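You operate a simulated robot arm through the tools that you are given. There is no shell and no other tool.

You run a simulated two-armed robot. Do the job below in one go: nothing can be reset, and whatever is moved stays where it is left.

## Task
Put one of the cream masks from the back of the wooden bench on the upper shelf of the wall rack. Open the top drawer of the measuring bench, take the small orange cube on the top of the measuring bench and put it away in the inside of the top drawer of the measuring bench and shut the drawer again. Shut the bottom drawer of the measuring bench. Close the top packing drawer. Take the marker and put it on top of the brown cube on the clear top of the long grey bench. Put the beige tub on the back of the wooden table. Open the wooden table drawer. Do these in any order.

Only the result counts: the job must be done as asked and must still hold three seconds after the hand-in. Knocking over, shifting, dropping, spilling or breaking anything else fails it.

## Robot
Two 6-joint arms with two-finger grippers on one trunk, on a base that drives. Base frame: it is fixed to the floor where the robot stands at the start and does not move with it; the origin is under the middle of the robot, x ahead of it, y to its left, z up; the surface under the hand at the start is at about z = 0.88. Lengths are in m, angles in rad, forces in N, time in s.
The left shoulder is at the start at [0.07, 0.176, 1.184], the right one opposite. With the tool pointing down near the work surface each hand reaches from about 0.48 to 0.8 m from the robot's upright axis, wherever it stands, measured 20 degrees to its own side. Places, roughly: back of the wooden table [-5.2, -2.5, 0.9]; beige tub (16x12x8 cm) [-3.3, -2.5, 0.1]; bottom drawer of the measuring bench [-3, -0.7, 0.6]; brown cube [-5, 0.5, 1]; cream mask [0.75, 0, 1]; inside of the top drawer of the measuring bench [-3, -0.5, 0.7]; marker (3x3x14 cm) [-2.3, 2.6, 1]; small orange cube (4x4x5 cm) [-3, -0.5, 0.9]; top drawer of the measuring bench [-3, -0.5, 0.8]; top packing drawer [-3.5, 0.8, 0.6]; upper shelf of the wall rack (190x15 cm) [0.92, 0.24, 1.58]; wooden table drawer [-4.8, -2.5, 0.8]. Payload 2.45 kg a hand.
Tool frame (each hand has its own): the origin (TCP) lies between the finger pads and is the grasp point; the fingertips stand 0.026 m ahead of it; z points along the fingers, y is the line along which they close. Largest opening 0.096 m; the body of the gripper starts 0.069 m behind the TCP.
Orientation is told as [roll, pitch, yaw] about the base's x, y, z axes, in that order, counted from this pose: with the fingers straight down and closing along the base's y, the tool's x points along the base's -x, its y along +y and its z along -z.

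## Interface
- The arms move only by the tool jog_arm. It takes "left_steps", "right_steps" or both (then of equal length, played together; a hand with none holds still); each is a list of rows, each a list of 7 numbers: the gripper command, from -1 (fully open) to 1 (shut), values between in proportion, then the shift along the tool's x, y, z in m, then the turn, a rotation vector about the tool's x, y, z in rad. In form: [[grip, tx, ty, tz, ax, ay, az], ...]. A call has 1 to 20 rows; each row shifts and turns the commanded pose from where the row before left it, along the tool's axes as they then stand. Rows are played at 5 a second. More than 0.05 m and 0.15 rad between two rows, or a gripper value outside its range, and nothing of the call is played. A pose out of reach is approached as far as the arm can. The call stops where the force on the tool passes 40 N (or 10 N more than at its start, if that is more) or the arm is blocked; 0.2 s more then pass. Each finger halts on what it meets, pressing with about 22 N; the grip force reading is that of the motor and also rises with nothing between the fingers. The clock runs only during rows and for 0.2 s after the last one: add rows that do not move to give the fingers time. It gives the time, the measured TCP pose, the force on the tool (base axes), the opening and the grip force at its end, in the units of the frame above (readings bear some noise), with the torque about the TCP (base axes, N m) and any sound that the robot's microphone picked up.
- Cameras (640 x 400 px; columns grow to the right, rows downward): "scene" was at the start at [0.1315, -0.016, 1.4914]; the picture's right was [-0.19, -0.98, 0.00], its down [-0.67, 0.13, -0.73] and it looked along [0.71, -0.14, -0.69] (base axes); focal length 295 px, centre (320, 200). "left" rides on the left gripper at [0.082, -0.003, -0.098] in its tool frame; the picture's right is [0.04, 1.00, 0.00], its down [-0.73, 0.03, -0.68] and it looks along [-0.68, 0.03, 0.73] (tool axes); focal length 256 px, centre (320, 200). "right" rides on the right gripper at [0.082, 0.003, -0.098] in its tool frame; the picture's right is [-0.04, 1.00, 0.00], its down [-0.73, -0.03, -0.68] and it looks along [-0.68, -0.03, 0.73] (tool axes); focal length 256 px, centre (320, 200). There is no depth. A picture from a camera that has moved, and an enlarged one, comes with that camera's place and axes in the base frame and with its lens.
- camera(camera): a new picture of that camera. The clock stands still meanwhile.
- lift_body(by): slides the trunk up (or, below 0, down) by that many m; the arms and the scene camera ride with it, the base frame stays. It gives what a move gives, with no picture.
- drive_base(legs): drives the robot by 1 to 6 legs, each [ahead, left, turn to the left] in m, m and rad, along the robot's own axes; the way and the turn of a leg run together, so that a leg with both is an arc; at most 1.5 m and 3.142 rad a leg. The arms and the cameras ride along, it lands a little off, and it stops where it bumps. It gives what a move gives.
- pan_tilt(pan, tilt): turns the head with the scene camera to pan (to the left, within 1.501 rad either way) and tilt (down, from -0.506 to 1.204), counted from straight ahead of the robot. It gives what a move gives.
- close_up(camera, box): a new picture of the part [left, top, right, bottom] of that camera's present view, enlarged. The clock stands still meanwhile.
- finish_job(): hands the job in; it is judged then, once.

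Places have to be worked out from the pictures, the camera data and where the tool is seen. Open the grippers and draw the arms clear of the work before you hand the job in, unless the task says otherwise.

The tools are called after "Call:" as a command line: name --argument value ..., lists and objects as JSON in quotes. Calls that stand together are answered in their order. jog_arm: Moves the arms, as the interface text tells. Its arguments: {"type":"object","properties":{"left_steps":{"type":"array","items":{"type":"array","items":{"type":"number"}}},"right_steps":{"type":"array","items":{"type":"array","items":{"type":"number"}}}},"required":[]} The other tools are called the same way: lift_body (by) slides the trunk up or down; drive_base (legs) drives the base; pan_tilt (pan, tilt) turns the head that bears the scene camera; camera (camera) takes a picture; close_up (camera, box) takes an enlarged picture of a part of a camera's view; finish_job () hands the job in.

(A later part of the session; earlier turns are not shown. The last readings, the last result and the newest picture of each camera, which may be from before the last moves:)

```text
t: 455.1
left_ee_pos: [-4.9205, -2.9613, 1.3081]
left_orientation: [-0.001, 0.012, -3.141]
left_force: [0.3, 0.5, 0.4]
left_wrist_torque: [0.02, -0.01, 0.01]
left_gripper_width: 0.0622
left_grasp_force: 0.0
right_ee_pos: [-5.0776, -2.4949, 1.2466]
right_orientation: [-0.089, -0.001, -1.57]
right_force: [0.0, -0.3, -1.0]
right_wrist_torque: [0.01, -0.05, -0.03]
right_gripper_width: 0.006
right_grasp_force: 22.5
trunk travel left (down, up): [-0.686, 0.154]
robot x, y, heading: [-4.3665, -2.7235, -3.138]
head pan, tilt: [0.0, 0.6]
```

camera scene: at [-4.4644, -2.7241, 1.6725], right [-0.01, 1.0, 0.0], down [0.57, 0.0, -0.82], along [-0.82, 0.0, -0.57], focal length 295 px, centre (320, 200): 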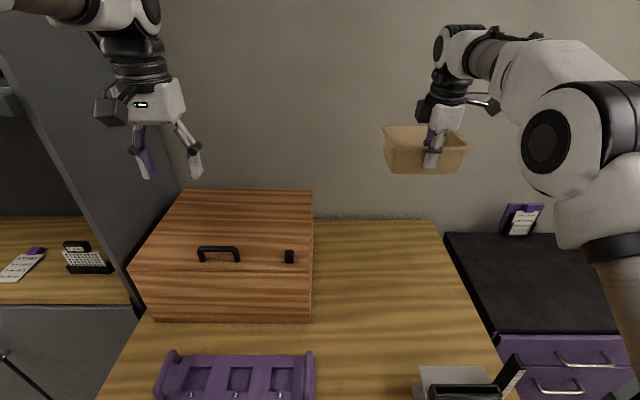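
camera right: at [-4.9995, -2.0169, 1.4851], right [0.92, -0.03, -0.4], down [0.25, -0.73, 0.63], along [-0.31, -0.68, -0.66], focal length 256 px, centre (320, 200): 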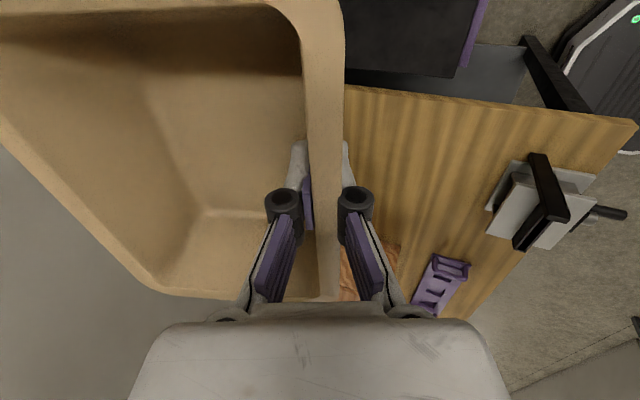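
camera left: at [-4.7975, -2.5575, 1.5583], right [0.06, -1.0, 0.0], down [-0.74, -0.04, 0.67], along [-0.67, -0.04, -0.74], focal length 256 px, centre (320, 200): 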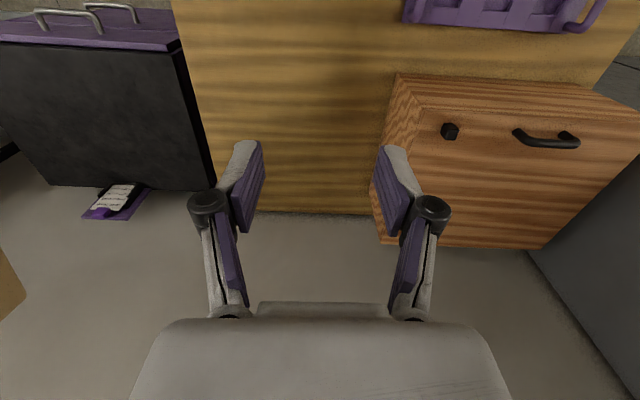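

No bump; right TCP at (−5.078, −2.495, 1.247). I extend slightly and lower the tub to about 5 cm above the table.

Call:
jog_arm --right_steps '[[1, -0.0008, -0.0059, 0.0418, 0, 0, 0], [1, -0.0008, -0.0059, 0.0418, 0, 0, 0], [1, -0.0008, -0.0059, 0.0418, 0, 0, 0], [1, -0.0008, -0.0059, 0.0418, 0, 0, 0], [1, -0.0008, -0.0059, 0.0418, 0, 0, 0], [1, -0.0008, -0.0059, 0.0418, 0, 0, 0], [1, 0, 0, 0, 0, 0, 0]]'

Call:
camera --camera "scene"

Call:
camera --camera "right"

```text
t: 456.8
left_ee_pos: [-4.9188, -2.9609, 1.309]
left_orientation: [-0.001, 0.011, -3.14]
left_force: [-0.4, -0.5, -0.2]
left_wrist_torque: [0.04, 0.02, -0.01]
left_gripper_width: 0.0626
left_grasp_force: 0.0
right_ee_pos: [-5.1371, -2.4989, 1.0011]
right_orientation: [-0.091, -0.001, -1.568]
right_force: [0.5, -0.1, -1.5]
right_wrist_torque: [0.0, -0.12, 0.02]
right_gripper_width: 0.0062
right_grasp_force: 22.4
trunk travel left (down, up): [-0.686, 0.154]
robot x, y, heading: [-4.37, -2.7213, -3.139]
head pan, tilt: [0.0, 0.6]
```

```text
taken
camera scene: at [-4.5077, -2.7252, 1.5227], right [0.0, 1.0, 0.0], down [0.56, 0.0, -0.83], along [-0.83, 0.0, -0.56], focal length 295 px, centre (320, 200)
```

scene: 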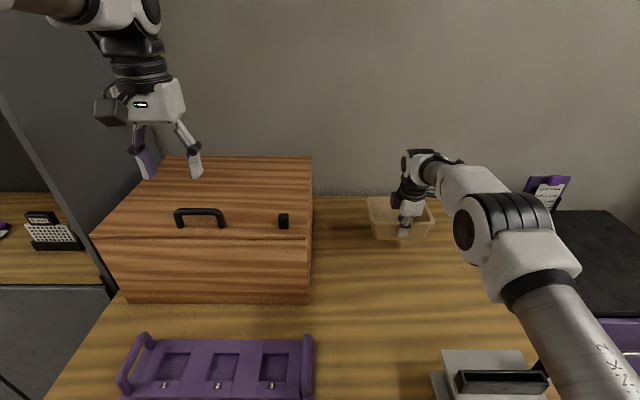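

```text
taken
camera right: at [-5.1232, -2.4178, 1.0971], right [1.0, -0.04, -0.09], down [0.03, -0.73, 0.68], along [-0.09, -0.68, -0.73], focal length 256 px, centre (320, 200)
```

right: 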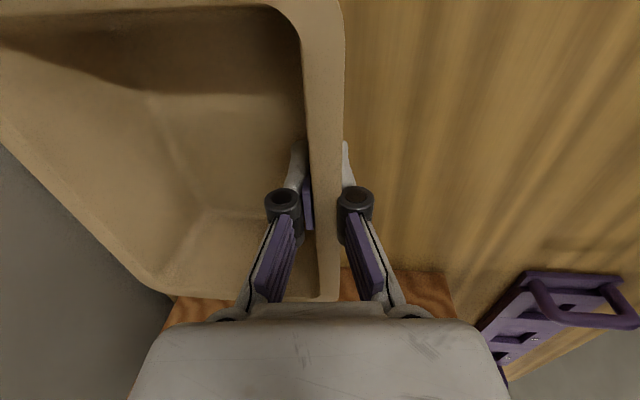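

Positioned at (−5.137, −2.499). I lower vertically toward the table, slowly near contact.

Call:
jog_arm --right_steps '[[1, 0, 0.0013, 0.015, 0, 0, 0], [1, 0, 0.0013, 0.015, 0, 0, 0], [1, 0, 0.0007, 0.008, 0, 0, 0], [1, 0, 0, 0, 0, 0, 0]]'

Call:
jog_arm --right_steps '[[1, 0, 0.0003, 0.004, 0, 0, 0], [1, 0, 0.0003, 0.004, 0, 0, 0], [1, 0, 0, 0, 0, 0, 0]]'

Call:
close_up --camera "scene" --box '[340, 160, 470, 250]'

```text
t: 457.8
left_ee_pos: [-4.9217, -2.9603, 1.3071]
left_orientation: [-0.001, 0.011, -3.139]
left_force: [0.4, 0.4, 0.0]
left_wrist_torque: [0.01, 0.01, 0.0]
left_gripper_width: 0.0624
left_grasp_force: 0.1
right_ee_pos: [-5.1356, -2.5001, 0.9615]
right_orientation: [-0.092, 0.0, -1.569]
right_force: [0.3, 0.0, -1.8]
right_wrist_torque: [-0.02, -0.11, 0.06]
right_gripper_width: 0.0061
right_grasp_force: 22.1
trunk travel left (down, up): [-0.686, 0.154]
robot x, y, heading: [-4.3723, -2.7272, -3.134]
head pan, tilt: [0.0, 0.6]
```

```text
t: 458.6
left_ee_pos: [-4.921, -2.9619, 1.3084]
left_orientation: [-0.002, 0.011, -3.139]
left_force: [-0.6, -0.4, -0.4]
left_wrist_torque: [-0.03, 0.02, 0.02]
left_gripper_width: 0.0625
left_grasp_force: 0.0
right_ee_pos: [-5.1356, -2.4982, 0.9543]
right_orientation: [-0.092, 0.001, -1.568]
right_force: [-0.3, -0.1, -1.3]
right_wrist_torque: [0.02, -0.07, -0.03]
right_gripper_width: 0.0059
right_grasp_force: 22.6
trunk travel left (down, up): [-0.686, 0.154]
robot x, y, heading: [-4.3724, -2.7235, -3.135]
head pan, tilt: [0.0, 0.6]
```

```text
4.44 times, centred on (405, 205) of scene
camera zoom: at [-4.5084, -2.7252, 1.5226], right [0.0, 1.0, 0.0], down [0.57, 0.0, -0.82], along [-0.82, 0.0, -0.57], focal length 1311 px, centre (-58, 178)
```

zoom: 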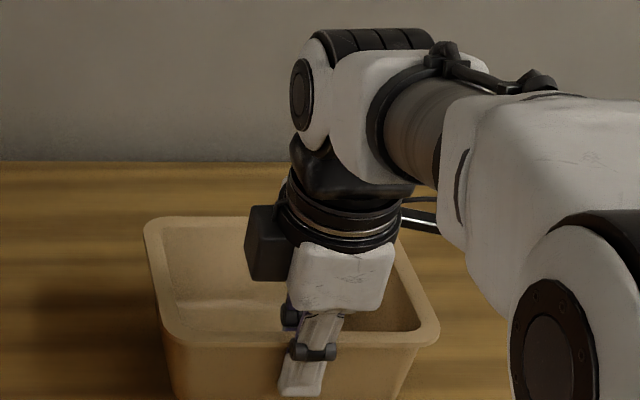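

Call:
jog_arm --right_steps '[[1, 0, 0.0003, 0.003, 0, 0, 0], [1, 0, 0.0003, 0.003, 0, 0, 0], [1, 0, 0, 0, 0, 0, 0]]'

Call:
jog_arm --right_steps '[[1, 0, 0.0003, 0.003, 0, 0, 0], [1, 0, 0, 0, 0, 0, 0]]'

Call:
jog_arm --right_steps '[[1, 0, 0.0003, 0.003, 0, 0, 0], [1, 0, 0, 0, 0, 0, 0]]'

Call:
close_up --camera "scene" --box '[340, 170, 470, 260]'

```text
t: 459.4
left_ee_pos: [-4.9213, -2.9611, 1.3083]
left_orientation: [-0.001, 0.014, -3.14]
left_force: [0.2, -0.2, -0.5]
left_wrist_torque: [0.02, 0.0, 0.0]
left_gripper_width: 0.0624
left_grasp_force: 0.0
right_ee_pos: [-5.1348, -2.499, 0.9472]
right_orientation: [-0.091, 0.0, -1.568]
right_force: [1.7, 1.1, -1.2]
right_wrist_torque: [0.03, -0.09, 0.01]
right_gripper_width: 0.006
right_grasp_force: 22.0
trunk travel left (down, up): [-0.686, 0.154]
robot x, y, heading: [-4.3713, -2.7245, -3.14]
head pan, tilt: [0.0, 0.6]
```

```text
t: 459.9
left_ee_pos: [-4.9213, -2.9611, 1.3079]
left_orientation: [-0.002, 0.013, -3.141]
left_force: [0.3, -0.5, -0.8]
left_wrist_torque: [-0.04, -0.03, 0.04]
left_gripper_width: 0.0623
left_grasp_force: 0.1
right_ee_pos: [-5.1361, -2.4975, 0.9444]
right_orientation: [-0.091, -0.001, -1.569]
right_force: [0.4, 0.0, -1.2]
right_wrist_torque: [0.01, -0.11, -0.03]
right_gripper_width: 0.006
right_grasp_force: 22.1
trunk travel left (down, up): [-0.686, 0.154]
robot x, y, heading: [-4.3707, -2.7268, -3.135]
head pan, tilt: [0.0, 0.6]
```

```text
t: 460.6
left_ee_pos: [-4.9206, -2.9613, 1.3079]
left_orientation: [-0.001, 0.013, -3.141]
left_force: [-0.2, 0.0, -0.7]
left_wrist_torque: [0.04, 0.04, -0.02]
left_gripper_width: 0.0624
left_grasp_force: 0.1
right_ee_pos: [-5.1361, -2.499, 0.9413]
right_orientation: [-0.091, 0.001, -1.569]
right_force: [0.5, 0.3, -1.7]
right_wrist_torque: [0.0, -0.1, 0.01]
right_gripper_width: 0.0061
right_grasp_force: 21.9
trunk travel left (down, up): [-0.686, 0.154]
robot x, y, heading: [-4.3732, -2.7198, -3.134]
head pan, tilt: [0.0, 0.6]
```

```text
4.44 times, centred on (405, 215) of scene
camera zoom: at [-4.5085, -2.7251, 1.5226], right [0.0, 1.0, 0.0], down [0.57, 0.0, -0.82], along [-0.82, 0.0, -0.57], focal length 1311 px, centre (-58, 133)
```

zoom: 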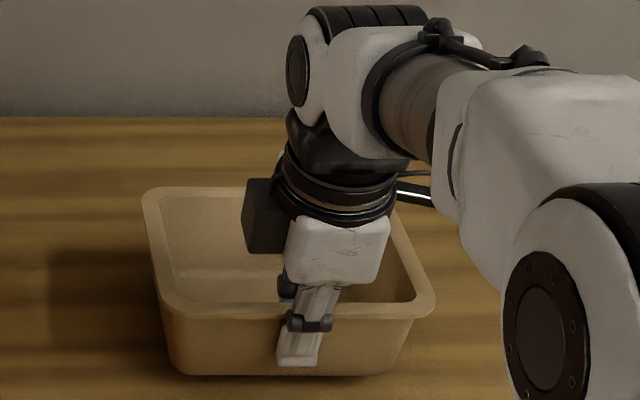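

No contact yet at z≈0.941; I continue in 3 mm steps.

Call:
jog_arm --right_steps '[[1, 0, 0.0003, 0.003, 0, 0, 0], [1, 0, 0, 0, 0, 0, 0]]'

Call:
jog_arm --right_steps '[[1, 0, 0.0003, 0.003, 0, 0, 0], [1, 0, 0, 0, 0, 0, 0]]'

Call:
jog_arm --right_steps '[[1, 0, 0.0003, 0.003, 0, 0, 0], [1, 0, 0, 0, 0, 0, 0]]'

Call:
close_up --camera "scene" --box '[340, 180, 470, 270]'

```text
t: 461.1
left_ee_pos: [-4.9208, -2.9611, 1.3078]
left_orientation: [-0.004, 0.011, -3.139]
left_force: [0.8, 0.1, 0.0]
left_wrist_torque: [0.02, 0.02, 0.01]
left_gripper_width: 0.0624
left_grasp_force: 0.1
right_ee_pos: [-5.1352, -2.4986, 0.939]
right_orientation: [-0.089, 0.0, -1.569]
right_force: [0.2, 0.5, -1.1]
right_wrist_torque: [0.0, -0.09, 0.01]
right_gripper_width: 0.0062
right_grasp_force: 22.4
trunk travel left (down, up): [-0.686, 0.154]
robot x, y, heading: [-4.3701, -2.7238, -3.138]
head pan, tilt: [0.0, 0.6]
```

```text
t: 461.8
left_ee_pos: [-4.9216, -2.9608, 1.3076]
left_orientation: [-0.002, 0.011, -3.14]
left_force: [0.8, -0.6, 0.2]
left_wrist_torque: [0.03, -0.01, 0.0]
left_gripper_width: 0.0624
left_grasp_force: 0.0
right_ee_pos: [-5.1355, -2.4993, 0.9358]
right_orientation: [-0.091, 0.0, -1.569]
right_force: [-0.5, 0.4, -1.8]
right_wrist_torque: [0.0, -0.04, 0.01]
right_gripper_width: 0.006
right_grasp_force: 21.9
trunk travel left (down, up): [-0.686, 0.154]
robot x, y, heading: [-4.3703, -2.7253, -3.133]
head pan, tilt: [0.0, 0.6]
```

```text
t: 462.4
left_ee_pos: [-4.9203, -2.96, 1.3089]
left_orientation: [-0.003, 0.012, -3.138]
left_force: [0.4, 0.2, -0.2]
left_wrist_torque: [-0.02, 0.02, 0.03]
left_gripper_width: 0.0623
left_grasp_force: 0.1
right_ee_pos: [-5.1346, -2.4992, 0.9327]
right_orientation: [-0.091, 0.0, -1.568]
right_force: [0.6, 0.1, -1.5]
right_wrist_torque: [0.03, -0.09, 0.01]
right_gripper_width: 0.006
right_grasp_force: 21.7
trunk travel left (down, up): [-0.686, 0.154]
robot x, y, heading: [-4.3727, -2.7226, -3.138]
head pan, tilt: [0.0, 0.6]
```

```text
4.44 times, centred on (405, 225) of scene
camera zoom: at [-4.5085, -2.7251, 1.5226], right [0.0, 1.0, 0.0], down [0.57, 0.0, -0.82], along [-0.82, 0.0, -0.57], focal length 1311 px, centre (-58, 89)
```

zoom: 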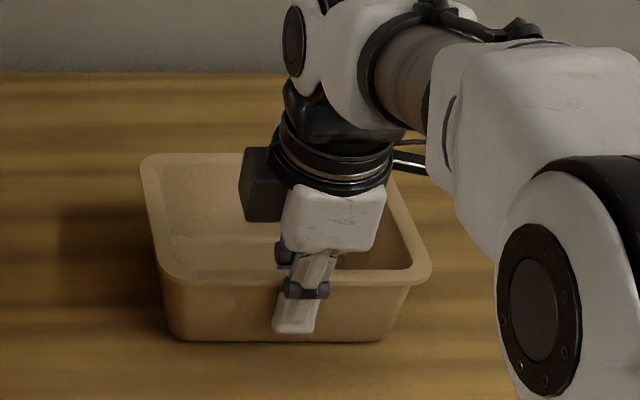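

Call:
jog_arm --right_steps '[[1, 0, 0.0002, 0.002, 0, 0, 0], [1, 0, 0, 0, 0, 0, 0]]'

Call:
jog_arm --right_steps '[[1, 0, 0.0002, 0.002, 0, 0, 0], [1, 0, 0, 0, 0, 0, 0]]'

Call:
jog_arm --right_steps '[[1, 0, 0.0002, 0.002, 0, 0, 0], [1, 0, 0, 0, 0, 0, 0]]'

```text
t: 462.9
left_ee_pos: [-4.9208, -2.9615, 1.3078]
left_orientation: [-0.001, 0.014, -3.141]
left_force: [-0.1, -0.9, -0.5]
left_wrist_torque: [-0.01, 0.0, -0.02]
left_gripper_width: 0.0622
left_grasp_force: 0.1
right_ee_pos: [-5.1356, -2.4994, 0.9292]
right_orientation: [-0.089, -0.002, -1.57]
right_force: [-0.4, -0.7, -0.2]
right_wrist_torque: [-0.02, -0.04, -0.02]
right_gripper_width: 0.0061
right_grasp_force: 21.7
trunk travel left (down, up): [-0.686, 0.154]
robot x, y, heading: [-4.3708, -2.7246, -3.136]
head pan, tilt: [0.0, 0.6]
```

```text
t: 463.6
left_ee_pos: [-4.9196, -2.9609, 1.3091]
left_orientation: [-0.002, 0.013, -3.138]
left_force: [0.3, 0.0, -0.7]
left_wrist_torque: [-0.03, -0.01, -0.04]
left_gripper_width: 0.0623
left_grasp_force: 0.0
right_ee_pos: [-5.1349, -2.4985, 0.9288]
right_orientation: [-0.09, 0.0, -1.568]
right_force: [0.8, -0.8, 1.6]
right_wrist_torque: [-0.16, 0.0, 0.01]
right_gripper_width: 0.0059
right_grasp_force: 21.7
trunk travel left (down, up): [-0.686, 0.154]
robot x, y, heading: [-4.369, -2.7259, -3.134]
head pan, tilt: [0.0, 0.6]
```

```text
t: 464.1
left_ee_pos: [-4.9183, -2.9606, 1.309]
left_orientation: [-0.003, 0.013, -3.14]
left_force: [0.7, 0.4, -0.6]
left_wrist_torque: [-0.02, 0.02, 0.01]
left_gripper_width: 0.0624
left_grasp_force: 0.1
right_ee_pos: [-5.1353, -2.4998, 0.9283]
right_orientation: [-0.093, 0.001, -1.569]
right_force: [-3.5, -0.5, 10.8]
right_wrist_torque: [-0.12, 0.14, -0.03]
right_gripper_width: 0.0062
right_grasp_force: 22.1
trunk travel left (down, up): [-0.686, 0.154]
robot x, y, heading: [-4.3703, -2.7228, -3.135]
head pan, tilt: [0.0, 0.6]
```

Contact (Fz≈11 N): the tub is on the table. I relieve, open to 6 cm so the outer finger clears the flange, and withdraw upward.

Call:
jog_arm --right_steps '[[1, 0, -0.0001, -0.001, 0, 0, 0], [0.6, 0, 0, 0, 0, 0, 0], [0.3, 0, 0, 0, 0, 0, 0], [0.0, 0, 0, 0, 0, 0, 0], [-0.25, 0, 0, 0, 0, 0, 0], [-0.25, 0, 0, 0, 0, 0, 0]]'

Call:
camera --camera "right"

Call:
close_up --camera "scene" --box '[340, 180, 470, 270]'

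```text
t: 465.6
left_ee_pos: [-4.9198, -2.9613, 1.3088]
left_orientation: [-0.002, 0.013, -3.14]
left_force: [-0.7, 0.4, 0.2]
left_wrist_torque: [-0.03, 0.01, -0.01]
left_gripper_width: 0.0625
left_grasp_force: 0.0
right_ee_pos: [-5.1357, -2.498, 0.9284]
right_orientation: [-0.089, 0.0, -1.568]
right_force: [-0.9, 0.0, 0.1]
right_wrist_torque: [0.0, -0.02, -0.01]
right_gripper_width: 0.06
right_grasp_force: 0.0
trunk travel left (down, up): [-0.686, 0.154]
robot x, y, heading: [-4.3679, -2.7243, -3.137]
head pan, tilt: [0.0, 0.6]
```

```text
taken
camera right: at [-5.1214, -2.4174, 1.0255], right [1.0, -0.04, -0.09], down [0.03, -0.73, 0.68], along [-0.09, -0.68, -0.73], focal length 256 px, centre (320, 200)
```

right: 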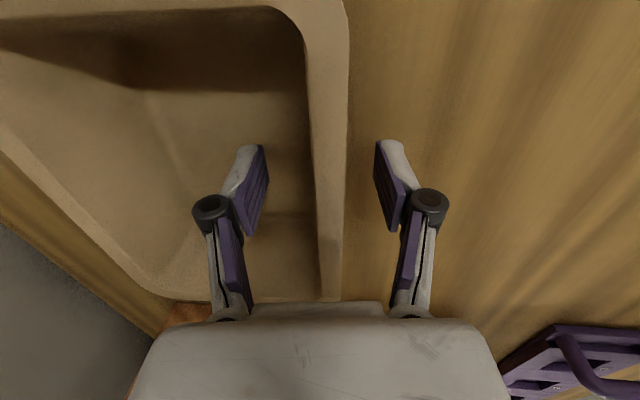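

```text
4.44 times, centred on (405, 225) of scene
camera zoom: at [-4.5081, -2.7252, 1.5226], right [0.0, 1.0, 0.0], down [0.57, 0.0, -0.82], along [-0.82, 0.0, -0.57], focal length 1311 px, centre (-58, 89)
```

zoom: 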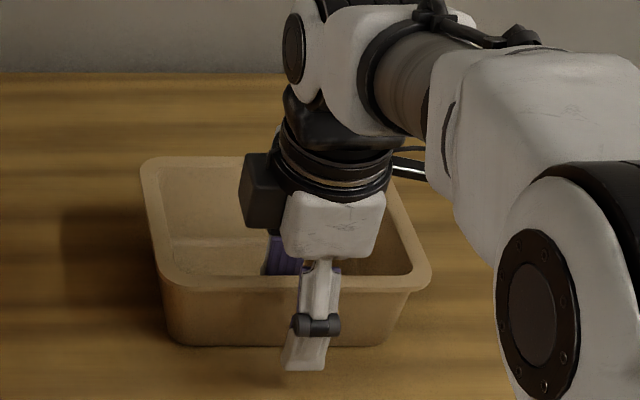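

The tub rests on the table and the fingers are free. I raise the hand straight along its axis.

Call:
jog_arm --right_steps '[[-0.25, 0, 0, -0.03, 0, 0, 0], [-0.25, 0, 0, -0.04, 0, 0, 0], [-0.25, 0, 0, -0.05, 0, 0, 0], [-0.25, 0, 0, -0.05, 0, 0, 0], [-0.25, 0, 0, -0.05, 0, 0, 0], [-0.25, 0, 0, -0.05, 0, 0, 0], [-0.25, 0, 0, 0, 0, 0, 0]]'

Call:
camera --camera "scene"

```text
t: 467.1
left_ee_pos: [-4.92, -2.961, 1.3075]
left_orientation: [-0.002, 0.012, -3.139]
left_force: [0.4, 0.4, 0.5]
left_wrist_torque: [0.01, 0.01, 0.04]
left_gripper_width: 0.0624
left_grasp_force: 0.0
right_ee_pos: [-5.1117, -2.5007, 1.1976]
right_orientation: [-0.091, 0.001, -1.569]
right_force: [0.5, 0.0, 1.3]
right_wrist_torque: [-0.01, -0.02, 0.0]
right_gripper_width: 0.0601
right_grasp_force: 0.1
trunk travel left (down, up): [-0.686, 0.154]
robot x, y, heading: [-4.3697, -2.7257, -3.138]
head pan, tilt: [0.0, 0.6]
```

```text
taken
camera scene: at [-4.5087, -2.725, 1.5225], right [0.0, 1.0, 0.0], down [0.57, 0.0, -0.82], along [-0.82, 0.0, -0.57], focal length 295 px, centre (320, 200)
```

scene: 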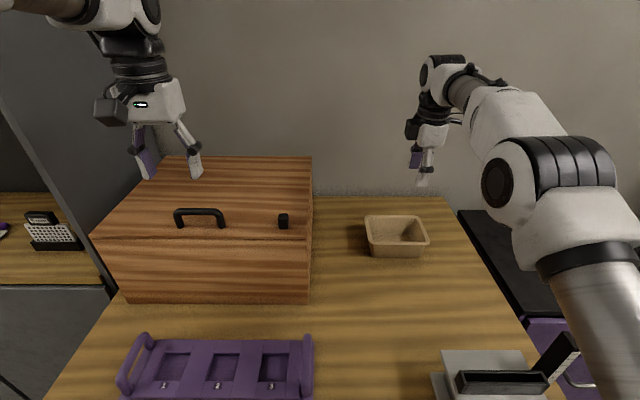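

The tub stands at the back of the table. Last is the table drawer: I back off 0.35 m and look at the drawer front from a lower viewpoint.

Call:
drive_base --legs '[[-0.35, 0, 0]]'

Call:
lift_body --by -0.25

Call:
pan_tilt --pan 0.0 --tilt 0.55

Call:
camera --camera "scene"

```text
t: 469.5
left_ee_pos: [-4.5637, -2.958, 1.3085]
left_orientation: [-0.003, 0.013, 3.142]
left_force: [0.5, 0.4, 0.4]
left_wrist_torque: [-0.01, -0.02, 0.02]
left_gripper_width: 0.0624
left_grasp_force: 0.0
right_ee_pos: [-4.7548, -2.4978, 1.1961]
right_orientation: [-0.091, 0.0, -1.57]
right_force: [0.1, -0.4, 0.9]
right_wrist_torque: [-0.02, 0.03, -0.02]
right_gripper_width: 0.0601
right_grasp_force: 0.0
trunk travel left (down, up): [-0.686, 0.154]
robot x, y, heading: [-4.0124, -2.723, -3.14]
head pan, tilt: [0.0, 0.6]
```

```text
t: 471.5
left_ee_pos: [-4.5512, -2.9605, 1.0927]
left_orientation: [-0.004, 0.002, 3.14]
left_force: [0.3, -0.2, 0.4]
left_wrist_torque: [0.05, -0.01, 0.04]
left_gripper_width: 0.0622
left_grasp_force: 0.2
right_ee_pos: [-4.743, -2.4972, 0.9959]
right_orientation: [-0.126, 0.004, -1.573]
right_force: [34.2, 3.5, 45.0]
right_wrist_torque: [-0.39, -2.18, -0.26]
right_gripper_width: 0.056
right_grasp_force: 42.6
trunk travel left (down, up): [-0.464, 0.376]
robot x, y, heading: [-4.012, -2.7238, -3.144]
head pan, tilt: [0.0, 0.6]
stopped: the force on the tool passed its limit at 52 N (the readings are from after the stop); the commanded pose is now the measured one
```

```text
t: 472.1
left_ee_pos: [-4.545, -2.9608, 1.0958]
left_orientation: [-0.006, -0.003, 3.141]
left_force: [-0.3, -0.6, -0.5]
left_wrist_torque: [0.03, 0.0, 0.0]
left_gripper_width: 0.0623
left_grasp_force: 0.0
right_ee_pos: [-4.7393, -2.4963, 1.0002]
right_orientation: [-0.131, 0.002, -1.574]
right_force: [49.4, 4.3, 73.2]
right_wrist_torque: [0.44, -2.59, -0.33]
right_gripper_width: 0.0365
right_grasp_force: 45.0
trunk travel left (down, up): [-0.464, 0.376]
robot x, y, heading: [-4.0106, -2.7193, -3.14]
head pan, tilt: [0.0, 0.55]
```

```text
taken
camera scene: at [-4.1311, -2.726, 1.3076], right [0.0, 1.0, 0.0], down [0.51, 0.0, -0.86], along [-0.86, 0.0, -0.51], focal length 295 px, centre (320, 200)
```

scene: 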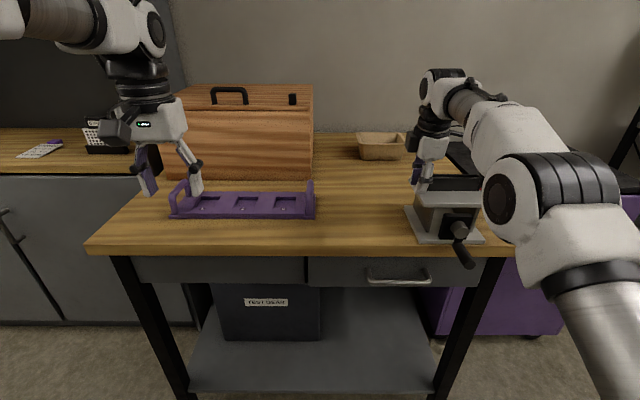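

I overlooked that the right hand was above the grey clamp device; it has touched it. Before moving I look closely at the contact.

Call:
camera --camera "right"

Call:
close_up --camera "scene" --box '[370, 120, 520, 270]'

```text
taken
camera right: at [-4.7214, -2.4156, 1.0986], right [0.99, -0.04, -0.13], down [0.06, -0.74, 0.67], along [-0.12, -0.68, -0.73], focal length 256 px, centre (320, 200)
```

right: 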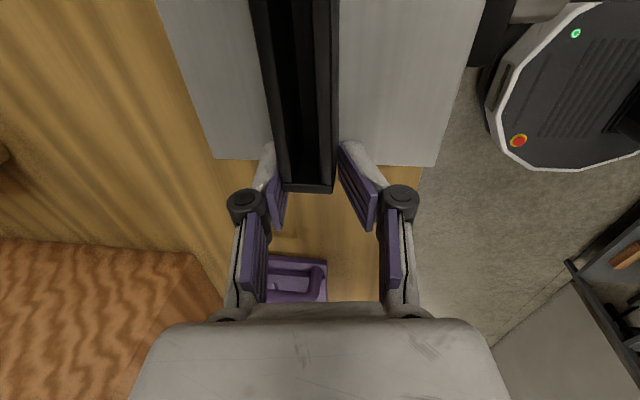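

```text
2.67 times, centred on (445, 195) of scene
camera zoom: at [-4.1311, -2.726, 1.3076], right [0.0, 1.0, 0.0], down [0.51, 0.0, -0.86], along [-0.86, 0.0, -0.51], focal length 787 px, centre (-13, 213)
```

zoom: 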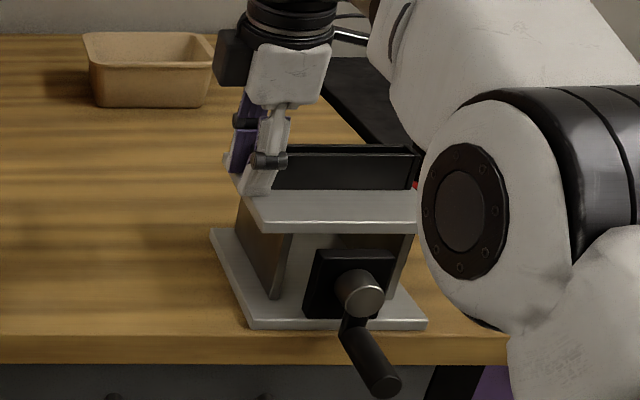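

The fingertips are pressing on the device's top plate, straddling its black channel. I lift straight up with the trunk right away.

Call:
lift_body --by 0.03

Call:
camera --camera "right"

Call:
lift_body --by 0.12

Call:
camera --camera "right"

Call:
camera --camera "scene"

```text
t: 472.9
left_ee_pos: [-4.5625, -2.9597, 1.116]
left_orientation: [0.0, 0.012, -3.143]
left_force: [0.3, -0.4, 0.7]
left_wrist_torque: [0.0, 0.06, 0.03]
left_gripper_width: 0.0624
left_grasp_force: 0.1
right_ee_pos: [-4.7554, -2.4977, 1.0107]
right_orientation: [-0.107, 0.003, -1.57]
right_force: [-0.7, -0.3, 0.7]
right_wrist_torque: [-0.02, 0.04, 0.01]
right_gripper_width: 0.0602
right_grasp_force: 0.0
trunk travel left (down, up): [-0.494, 0.346]
robot x, y, heading: [-4.0097, -2.7216, -3.139]
head pan, tilt: [0.0, 0.55]
```

```text
taken
camera right: at [-4.7407, -2.415, 1.1077], right [0.99, -0.04, -0.11], down [0.04, -0.73, 0.68], along [-0.11, -0.68, -0.73], focal length 256 px, centre (320, 200)
```

right: 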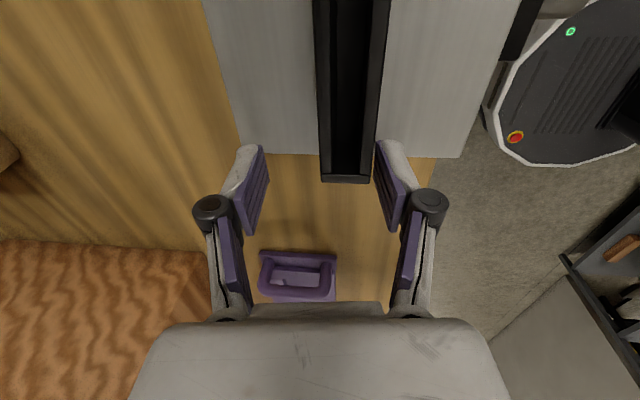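

```text
t: 474.4
left_ee_pos: [-4.5637, -2.9572, 1.2359]
left_orientation: [-0.003, 0.013, 3.142]
left_force: [-0.5, 0.8, -0.5]
left_wrist_torque: [0.0, 0.02, -0.01]
left_gripper_width: 0.0625
left_grasp_force: 0.0
right_ee_pos: [-4.7537, -2.4953, 1.131]
right_orientation: [-0.107, 0.002, -1.572]
right_force: [-0.2, -0.5, 0.1]
right_wrist_torque: [0.03, 0.05, 0.0]
right_gripper_width: 0.0602
right_grasp_force: 0.0
trunk travel left (down, up): [-0.614, 0.226]
robot x, y, heading: [-4.006, -2.7213, -3.145]
head pan, tilt: [0.0, 0.55]
```

```text
taken
camera right: at [-4.74, -2.4143, 1.2287], right [0.99, -0.04, -0.11], down [0.04, -0.73, 0.68], along [-0.11, -0.68, -0.73], focal length 256 px, centre (320, 200)
```

right: 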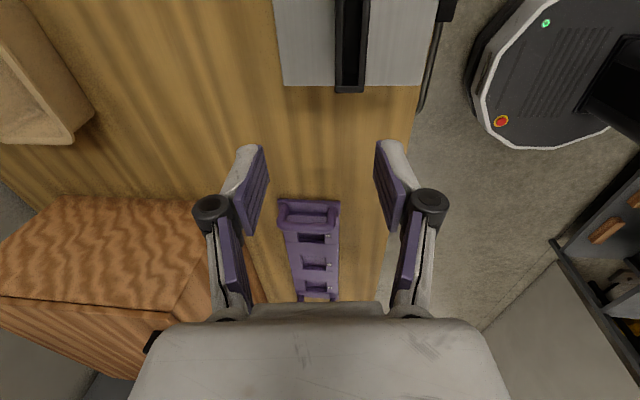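

```text
taken
camera scene: at [-4.1516, -2.7234, 1.4549], right [0.0, 1.0, 0.0], down [0.52, 0.0, -0.85], along [-0.85, 0.0, -0.52], focal length 295 px, centre (320, 200)
```

scene: 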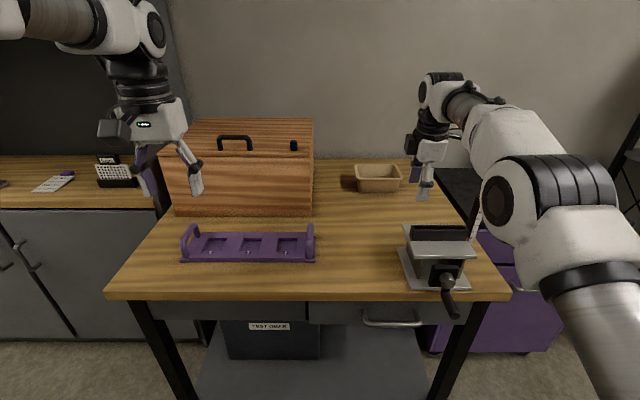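

The device looks intact. I compare its pose with the pre-contact view by measuring the same features.

Call:
close_up --camera "scene" --box '[380, 190, 520, 320]'

Call:
close_up --camera "right" --box '[240, 0, 480, 150]'

```text
3.08 times, centred on (450, 255) of scene
camera zoom: at [-4.1516, -2.7234, 1.4549], right [0.0, 1.0, 0.0], down [0.52, 0.0, -0.85], along [-0.85, 0.0, -0.52], focal length 908 px, centre (-80, 31)
```

zoom: 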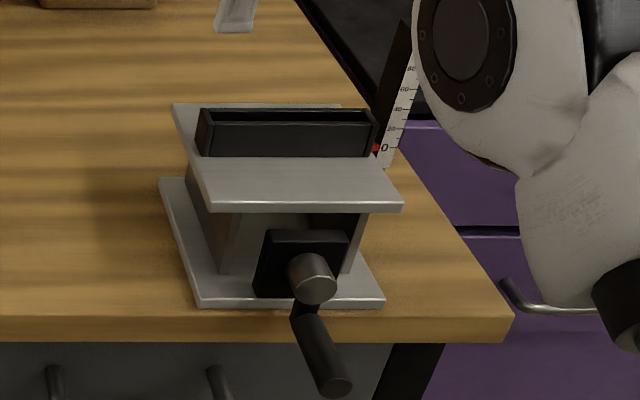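

```text
2.67 times, centred on (360, 75) of right
camera zoom: at [-4.74, -2.4143, 1.2287], right [0.99, -0.04, -0.11], down [0.04, -0.73, 0.68], along [-0.11, -0.68, -0.73], focal length 683 px, centre (213, 533)
```

zoom: 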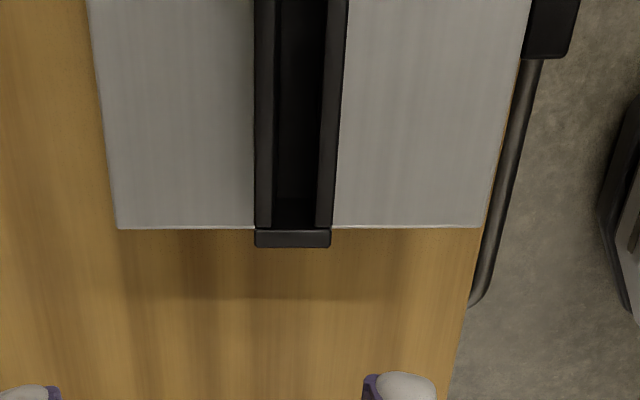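

The device's measured position agrees with before to within ~3 mm, so it was pressed but not moved. I retract the right hand from over the table and measure the drawer handle.

Call:
jog_arm --right_steps '[[-0.25, 0, 0.05, 0, 0, 0, 0], [-0.25, 0, 0.05, 0, 0, 0, 0], [-0.25, 0, 0.04, 0, 0, 0, 0], [-0.25, 0, 0, 0, 0, 0, 0]]'

Call:
close_up --camera "scene" --box '[290, 270, 490, 395]'

Call:
drive_base --legs '[[-0.12, 0, 0]]'

Call:
lift_body --by -0.3

Call:
pan_tilt --pan 0.0 --tilt 0.4

Call:
camera --camera "scene"

```text
t: 475.4
left_ee_pos: [-4.5633, -2.9587, 1.2357]
left_orientation: [-0.002, 0.013, 3.141]
left_force: [0.2, -0.4, -0.2]
left_wrist_torque: [-0.02, 0.0, 0.0]
left_gripper_width: 0.0625
left_grasp_force: 0.0
right_ee_pos: [-4.6174, -2.496, 1.1183]
right_orientation: [-0.112, 0.004, -1.572]
right_force: [-0.7, -0.5, -0.1]
right_wrist_torque: [0.01, 0.02, -0.05]
right_gripper_width: 0.06
right_grasp_force: 0.1
trunk travel left (down, up): [-0.614, 0.226]
robot x, y, heading: [-4.0098, -2.7206, -3.138]
head pan, tilt: [0.0, 0.55]
```

```text
3.20 times, centred on (390, 332) of scene
camera zoom: at [-4.1516, -2.7235, 1.4549], right [0.0, 1.0, 0.0], down [0.52, 0.0, -0.85], along [-0.85, 0.0, -0.52], focal length 944 px, centre (96, -224)
```

zoom: 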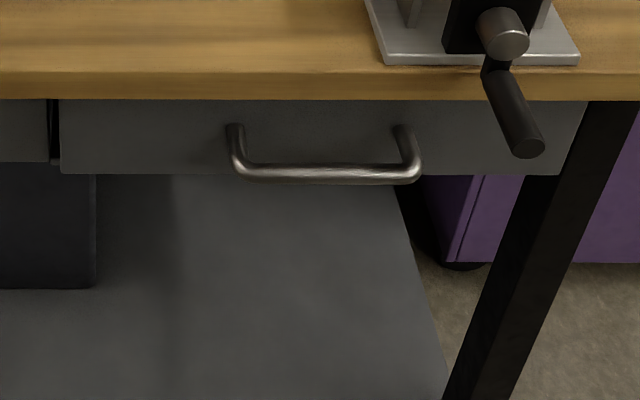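

```text
t: 476.6
left_ee_pos: [-4.4448, -2.9583, 1.2367]
left_orientation: [-0.002, 0.013, -3.141]
left_force: [-0.5, -0.4, 0.9]
left_wrist_torque: [-0.03, -0.01, 0.04]
left_gripper_width: 0.0623
left_grasp_force: 0.0
right_ee_pos: [-4.4983, -2.4946, 1.1177]
right_orientation: [-0.109, 0.002, -1.574]
right_force: [-0.1, -0.7, 0.2]
right_wrist_torque: [0.02, 0.0, -0.03]
right_gripper_width: 0.0601
right_grasp_force: 0.1
trunk travel left (down, up): [-0.614, 0.226]
robot x, y, heading: [-3.8905, -2.7197, -3.137]
head pan, tilt: [0.0, 0.55]
```

```text
t: 479.6
left_ee_pos: [-4.4441, -2.9574, 0.9366]
left_orientation: [-0.001, 0.012, -3.143]
left_force: [-0.5, 0.0, -1.1]
left_wrist_torque: [-0.01, -0.02, 0.02]
left_gripper_width: 0.0623
left_grasp_force: 0.1
right_ee_pos: [-4.4981, -2.4947, 0.8186]
right_orientation: [-0.108, 0.003, -1.573]
right_force: [0.4, 0.6, -0.6]
right_wrist_torque: [0.0, 0.02, -0.01]
right_gripper_width: 0.06
right_grasp_force: 0.0
trunk travel left (down, up): [-0.314, 0.526]
robot x, y, heading: [-3.893, -2.7217, -3.136]
head pan, tilt: [0.0, 0.55]
```

```text
t: 480.3
left_ee_pos: [-4.4439, -2.9577, 0.9347]
left_orientation: [0.0, 0.012, -3.143]
left_force: [0.3, 0.4, -0.1]
left_wrist_torque: [0.01, 0.02, 0.02]
left_gripper_width: 0.0627
left_grasp_force: 0.0
right_ee_pos: [-4.4984, -2.4951, 0.8167]
right_orientation: [-0.108, 0.002, -1.574]
right_force: [-0.4, 0.8, -0.5]
right_wrist_torque: [-0.01, -0.01, -0.01]
right_gripper_width: 0.0601
right_grasp_force: 0.0
trunk travel left (down, up): [-0.314, 0.526]
robot x, y, heading: [-3.89, -2.7218, -3.138]
head pan, tilt: [0.0, 0.4]
```

```text
taken
camera scene: at [-4.0353, -2.7232, 1.1686], right [0.0, 1.0, 0.0], down [0.39, 0.0, -0.92], along [-0.92, 0.0, -0.39], focal length 295 px, centre (320, 200)
```

scene: 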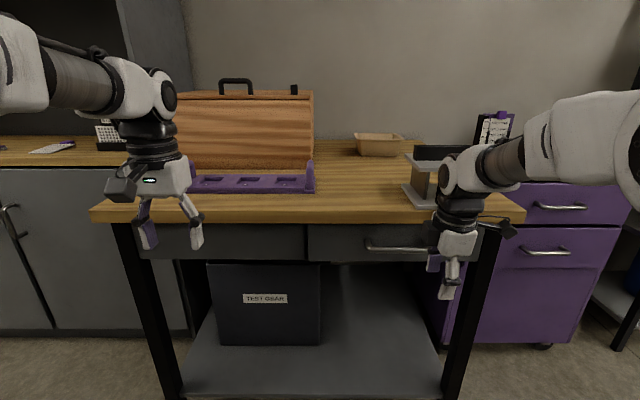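

Call:
close_up --camera "scene" --box '[330, 200, 460, 280]'

```text
4.92 times, centred on (395, 240) of scene
camera zoom: at [-4.0353, -2.7232, 1.1686], right [0.0, 1.0, 0.0], down [0.39, 0.0, -0.92], along [-0.92, 0.0, -0.39], focal length 1452 px, centre (-49, 3)
```

zoom: 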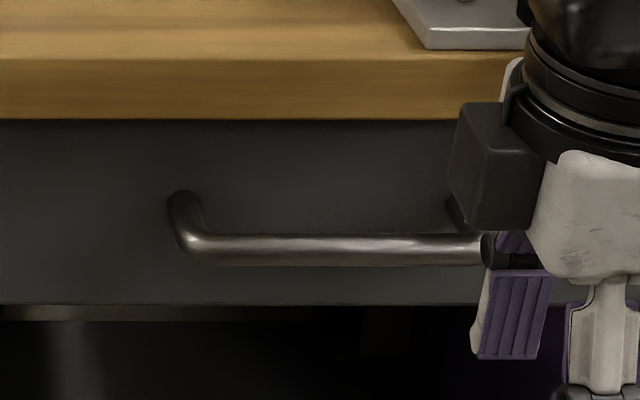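

Handle bar ≈ (−4.627, y −2.61…−2.47, z 0.791), panel ≈ x −4.665. I back the base 9 cm, shift the right hand away from the vise crank, and tilt it to point forward (fingers closing vertically).

Call:
drive_base --legs '[[-0.09, 0, 0]]'

Call:
jog_arm --right_steps '[[-0.25, -0.03, 0, 0, 0, 0, 0], [-0.25, -0.03, 0, 0, 0, 0, 0], [-0.25, 0, -0.0139, 0.0015, 0.147, 0, 0], [-0.25, 0, -0.0135, 0.0035, 0.147, 0, 0], [-0.25, 0, -0.0129, 0.0055, 0.147, 0, 0], [-0.25, 0, -0.0119, 0.0073, 0.147, 0, 0], [-0.25, 0, -0.0107, 0.009, 0.147, 0, 0], [-0.25, 0, -0.0093, 0.0105, 0.147, 0, 0], [-0.25, 0, -0.0077, 0.0117, 0.147, 0, 0], [-0.25, 0, -0.0059, 0.0127, 0.147, 0, 0], [-0.25, 0, -0.004, 0.0134, 0.147, 0, 0], [-0.25, 0, -0.002, 0.0139, 0.147, 0, 0], [-0.25, 0, 0, 0, 0, 0, 0]]'

Call:
camera --camera "scene"

Call:
camera --camera "right"

```text
t: 481.4
left_ee_pos: [-4.3533, -2.9576, 0.9373]
left_orientation: [-0.002, 0.01, 3.14]
left_force: [0.2, 0.0, -0.4]
left_wrist_torque: [-0.03, 0.04, -0.01]
left_gripper_width: 0.0623
left_grasp_force: 0.1
right_ee_pos: [-4.4071, -2.4945, 0.8181]
right_orientation: [-0.111, 0.003, -1.572]
right_force: [-0.5, 0.7, -0.6]
right_wrist_torque: [0.01, 0.04, -0.01]
right_gripper_width: 0.0598
right_grasp_force: 0.2
trunk travel left (down, up): [-0.314, 0.526]
robot x, y, heading: [-3.8028, -2.7238, -3.146]
head pan, tilt: [0.0, 0.4]
```

```text
t: 484.2
left_ee_pos: [-4.3542, -2.9569, 0.9352]
left_orientation: [-0.002, 0.012, 3.139]
left_force: [0.2, 0.0, 0.0]
left_wrist_torque: [0.02, 0.01, -0.01]
left_gripper_width: 0.0623
left_grasp_force: 0.0
right_ee_pos: [-4.5453, -2.555, 0.8188]
right_orientation: [-1.579, -0.001, -1.574]
right_force: [0.2, -0.4, 0.1]
right_wrist_torque: [0.01, 0.01, 0.02]
right_gripper_width: 0.0603
right_grasp_force: 0.1
right hand out of reach, approached as far as the arm can: row 7, 8
trunk travel left (down, up): [-0.314, 0.526]
robot x, y, heading: [-3.8021, -2.7225, -3.138]
head pan, tilt: [0.0, 0.4]
```

```text
taken
camera scene: at [-3.9454, -2.7229, 1.1688], right [0.0, 1.0, 0.0], down [0.39, 0.0, -0.92], along [-0.92, 0.0, -0.39], focal length 295 px, centre (320, 200)
```

scene: 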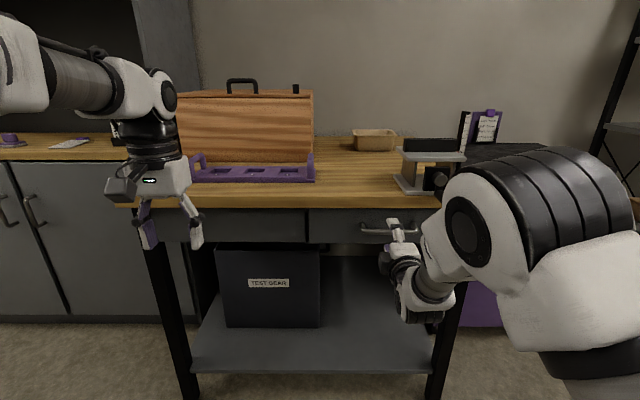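

```text
taken
camera right: at [-4.4447, -2.4738, 0.8144], right [-0.01, -0.04, -1.0], down [0.68, -0.74, 0.02], along [-0.74, -0.68, 0.03], focal length 256 px, centre (320, 200)
```

right: 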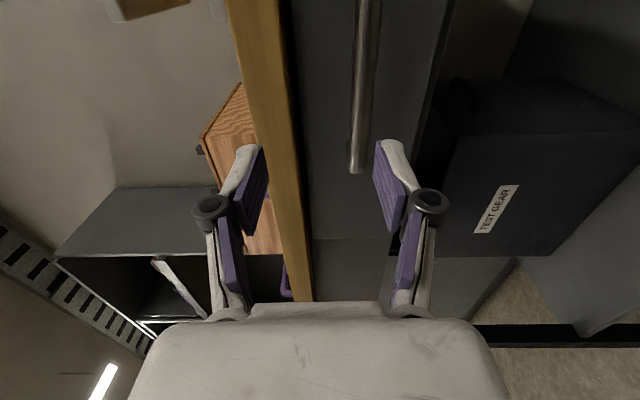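

The hand points straight at the drawer; the bar is ~2.9 cm below the TCP. I lower that amount and move in 7.9 cm.

Call:
jog_arm --right_steps '[[-0.25, 0, 0.0145, 0, 0, 0, 0], [-0.25, 0, 0.014, 0, 0, 0, 0], [-0.25, 0, 0, 0, 0, 0, 0]]'

Call:
camera --camera "right"

```text
t: 485.0
left_ee_pos: [-4.3551, -2.9578, 0.9366]
left_orientation: [-0.002, 0.013, 3.14]
left_force: [-0.1, 0.0, 0.5]
left_wrist_torque: [0.0, 0.0, -0.02]
left_gripper_width: 0.0626
left_grasp_force: 0.0
right_ee_pos: [-4.5452, -2.5553, 0.7896]
right_orientation: [-1.578, 0.002, -1.573]
right_force: [-0.3, 0.4, -0.4]
right_wrist_torque: [0.02, 0.0, 0.01]
right_gripper_width: 0.0599
right_grasp_force: 0.2
trunk travel left (down, up): [-0.314, 0.526]
robot x, y, heading: [-3.8026, -2.7222, -3.136]
head pan, tilt: [0.0, 0.4]
```

```text
taken
camera right: at [-4.445, -2.4731, 0.7851], right [-0.01, -0.04, -1.0], down [0.68, -0.74, 0.02], along [-0.74, -0.68, 0.03], focal length 256 px, centre (320, 200)
```

right: 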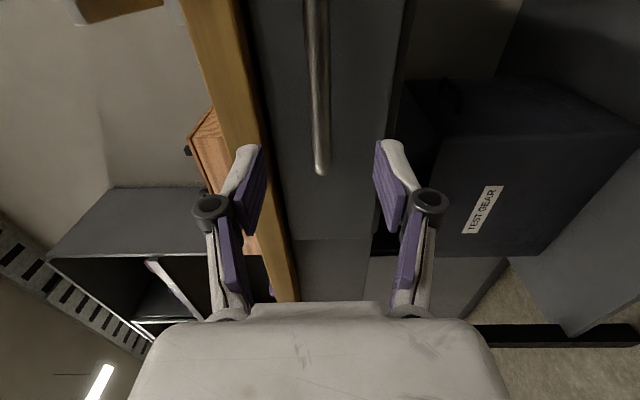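

The bar is centred between the fingers. I move in.

Call:
jog_arm --right_steps '[[-0.25, 0, 0, 0.0263, 0, 0, 0], [-0.25, 0, 0, 0.0263, 0, 0, 0], [-0.25, 0, 0, 0.0263, 0, 0, 0], [-0.25, 0, 0, 0, 0, 0, 0]]'

Call:
camera --camera "right"

```text
t: 486.0
left_ee_pos: [-4.3538, -2.9589, 0.937]
left_orientation: [-0.001, 0.014, 3.14]
left_force: [-0.1, 1.1, -0.6]
left_wrist_torque: [-0.01, 0.01, 0.02]
left_gripper_width: 0.0622
left_grasp_force: 0.1
right_ee_pos: [-4.6235, -2.5562, 0.7886]
right_orientation: [-1.577, 0.0, -1.573]
right_force: [-0.2, 0.1, 0.1]
right_wrist_torque: [-0.01, 0.0, -0.01]
right_gripper_width: 0.0599
right_grasp_force: 0.1
trunk travel left (down, up): [-0.314, 0.526]
robot x, y, heading: [-3.7985, -2.7218, -3.139]
head pan, tilt: [0.0, 0.4]
```

```text
taken
camera right: at [-4.5245, -2.4747, 0.7851], right [-0.01, -0.04, -1.0], down [0.68, -0.74, 0.02], along [-0.74, -0.68, 0.03], focal length 256 px, centre (320, 200)
```

right: 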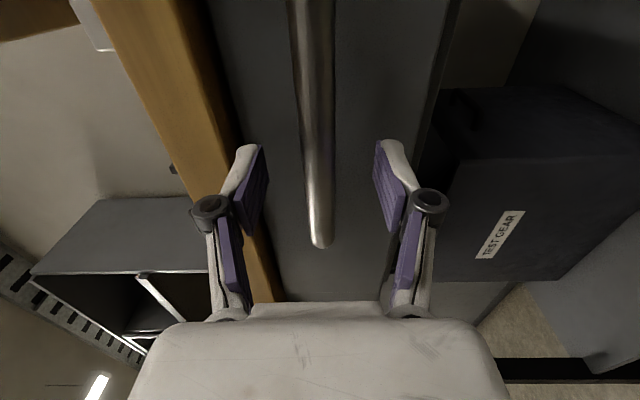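

Bar is inside the pads. I grip it.

Call:
jog_arm --right_steps '[[0.4, 0, 0, 0.003, 0, 0, 0], [1, 0, 0, 0, 0, 0, 0], [1, 0, 0, 0, 0, 0, 0], [1, 0, 0, 0, 0, 0, 0]]'

Call:
jog_arm --right_steps '[[1, 0, 0, -0.01, 0, 0, 0], [1, 0, 0, -0.01, 0, 0, 0], [1, 0, 0, -0.01, 0, 0, 0], [1, 0, 0, 0, 0, 0, 0]]'

Call:
camera --camera "scene"

```text
t: 487.0
left_ee_pos: [-4.3554, -2.9577, 0.9377]
left_orientation: [-0.004, 0.013, 3.141]
left_force: [-0.1, 0.7, -0.4]
left_wrist_torque: [0.01, 0.0, 0.01]
left_gripper_width: 0.0626
left_grasp_force: 0.2
right_ee_pos: [-4.6262, -2.5562, 0.7888]
right_orientation: [-1.578, 0.002, -1.574]
right_force: [2.5, -0.7, -0.4]
right_wrist_torque: [-0.08, -0.04, 0.08]
right_gripper_width: 0.0146
right_grasp_force: 40.8
trunk travel left (down, up): [-0.314, 0.526]
robot x, y, heading: [-3.8055, -2.7224, -3.141]
head pan, tilt: [0.0, 0.4]
```

```text
t: 488.0
left_ee_pos: [-4.355, -2.9566, 0.9357]
left_orientation: [-0.001, 0.013, 3.141]
left_force: [0.3, 0.9, 0.3]
left_wrist_torque: [0.02, -0.02, -0.02]
left_gripper_width: 0.0624
left_grasp_force: 0.1
right_ee_pos: [-4.5973, -2.5558, 0.7893]
right_orientation: [-1.576, 0.0, -1.572]
right_force: [1.2, -0.4, -4.2]
right_wrist_torque: [-0.08, -0.02, -0.51]
right_gripper_width: 0.0146
right_grasp_force: 40.8
trunk travel left (down, up): [-0.314, 0.526]
robot x, y, heading: [-3.8049, -2.7225, -3.139]
head pan, tilt: [0.0, 0.4]
```

```text
taken
camera scene: at [-3.9462, -2.7227, 1.1686], right [0.0, 1.0, 0.0], down [0.39, 0.0, -0.92], along [-0.92, 0.0, -0.39], focal length 295 px, centre (320, 200)
```

scene: 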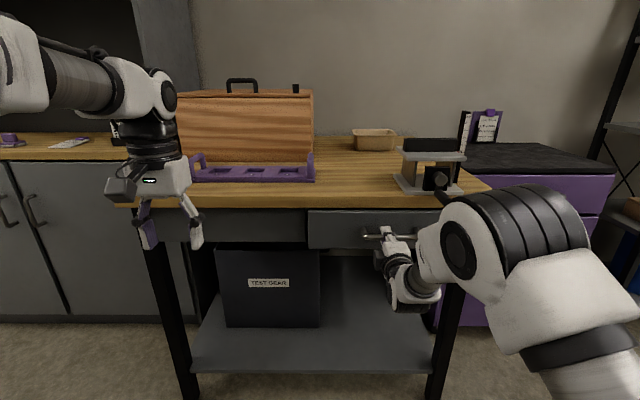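

The drawer slides. Before continuing I check the vise crank that hangs near the table edge against the drawer front.

Call:
close_up --camera "scene" --box '[360, 130, 500, 260]'

Call:
camera --camera "right"

```text
3.08 times, centred on (430, 195) of scene
camera zoom: at [-3.9462, -2.7227, 1.1686], right [0.0, 1.0, 0.0], down [0.39, 0.0, -0.92], along [-0.92, 0.0, -0.39], focal length 908 px, centre (-18, 215)
```

zoom: 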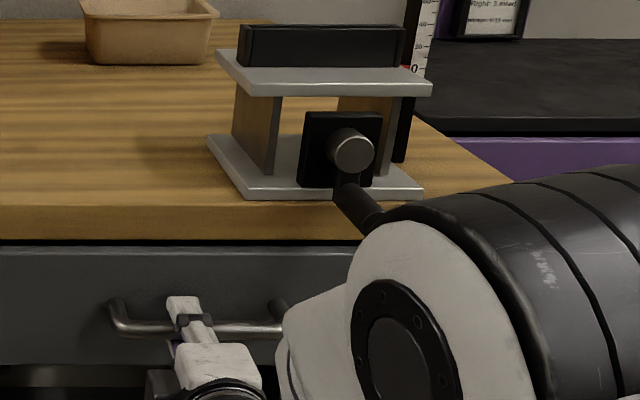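

```text
taken
camera right: at [-4.4971, -2.4743, 0.7854], right [-0.01, -0.04, -1.0], down [0.68, -0.74, 0.02], along [-0.74, -0.68, 0.03], focal length 256 px, centre (320, 200)
```

right: 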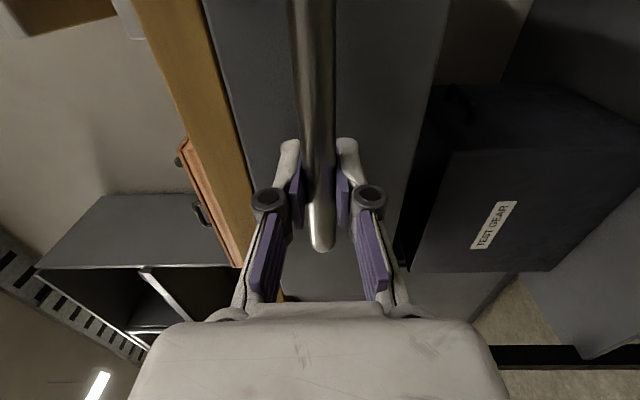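

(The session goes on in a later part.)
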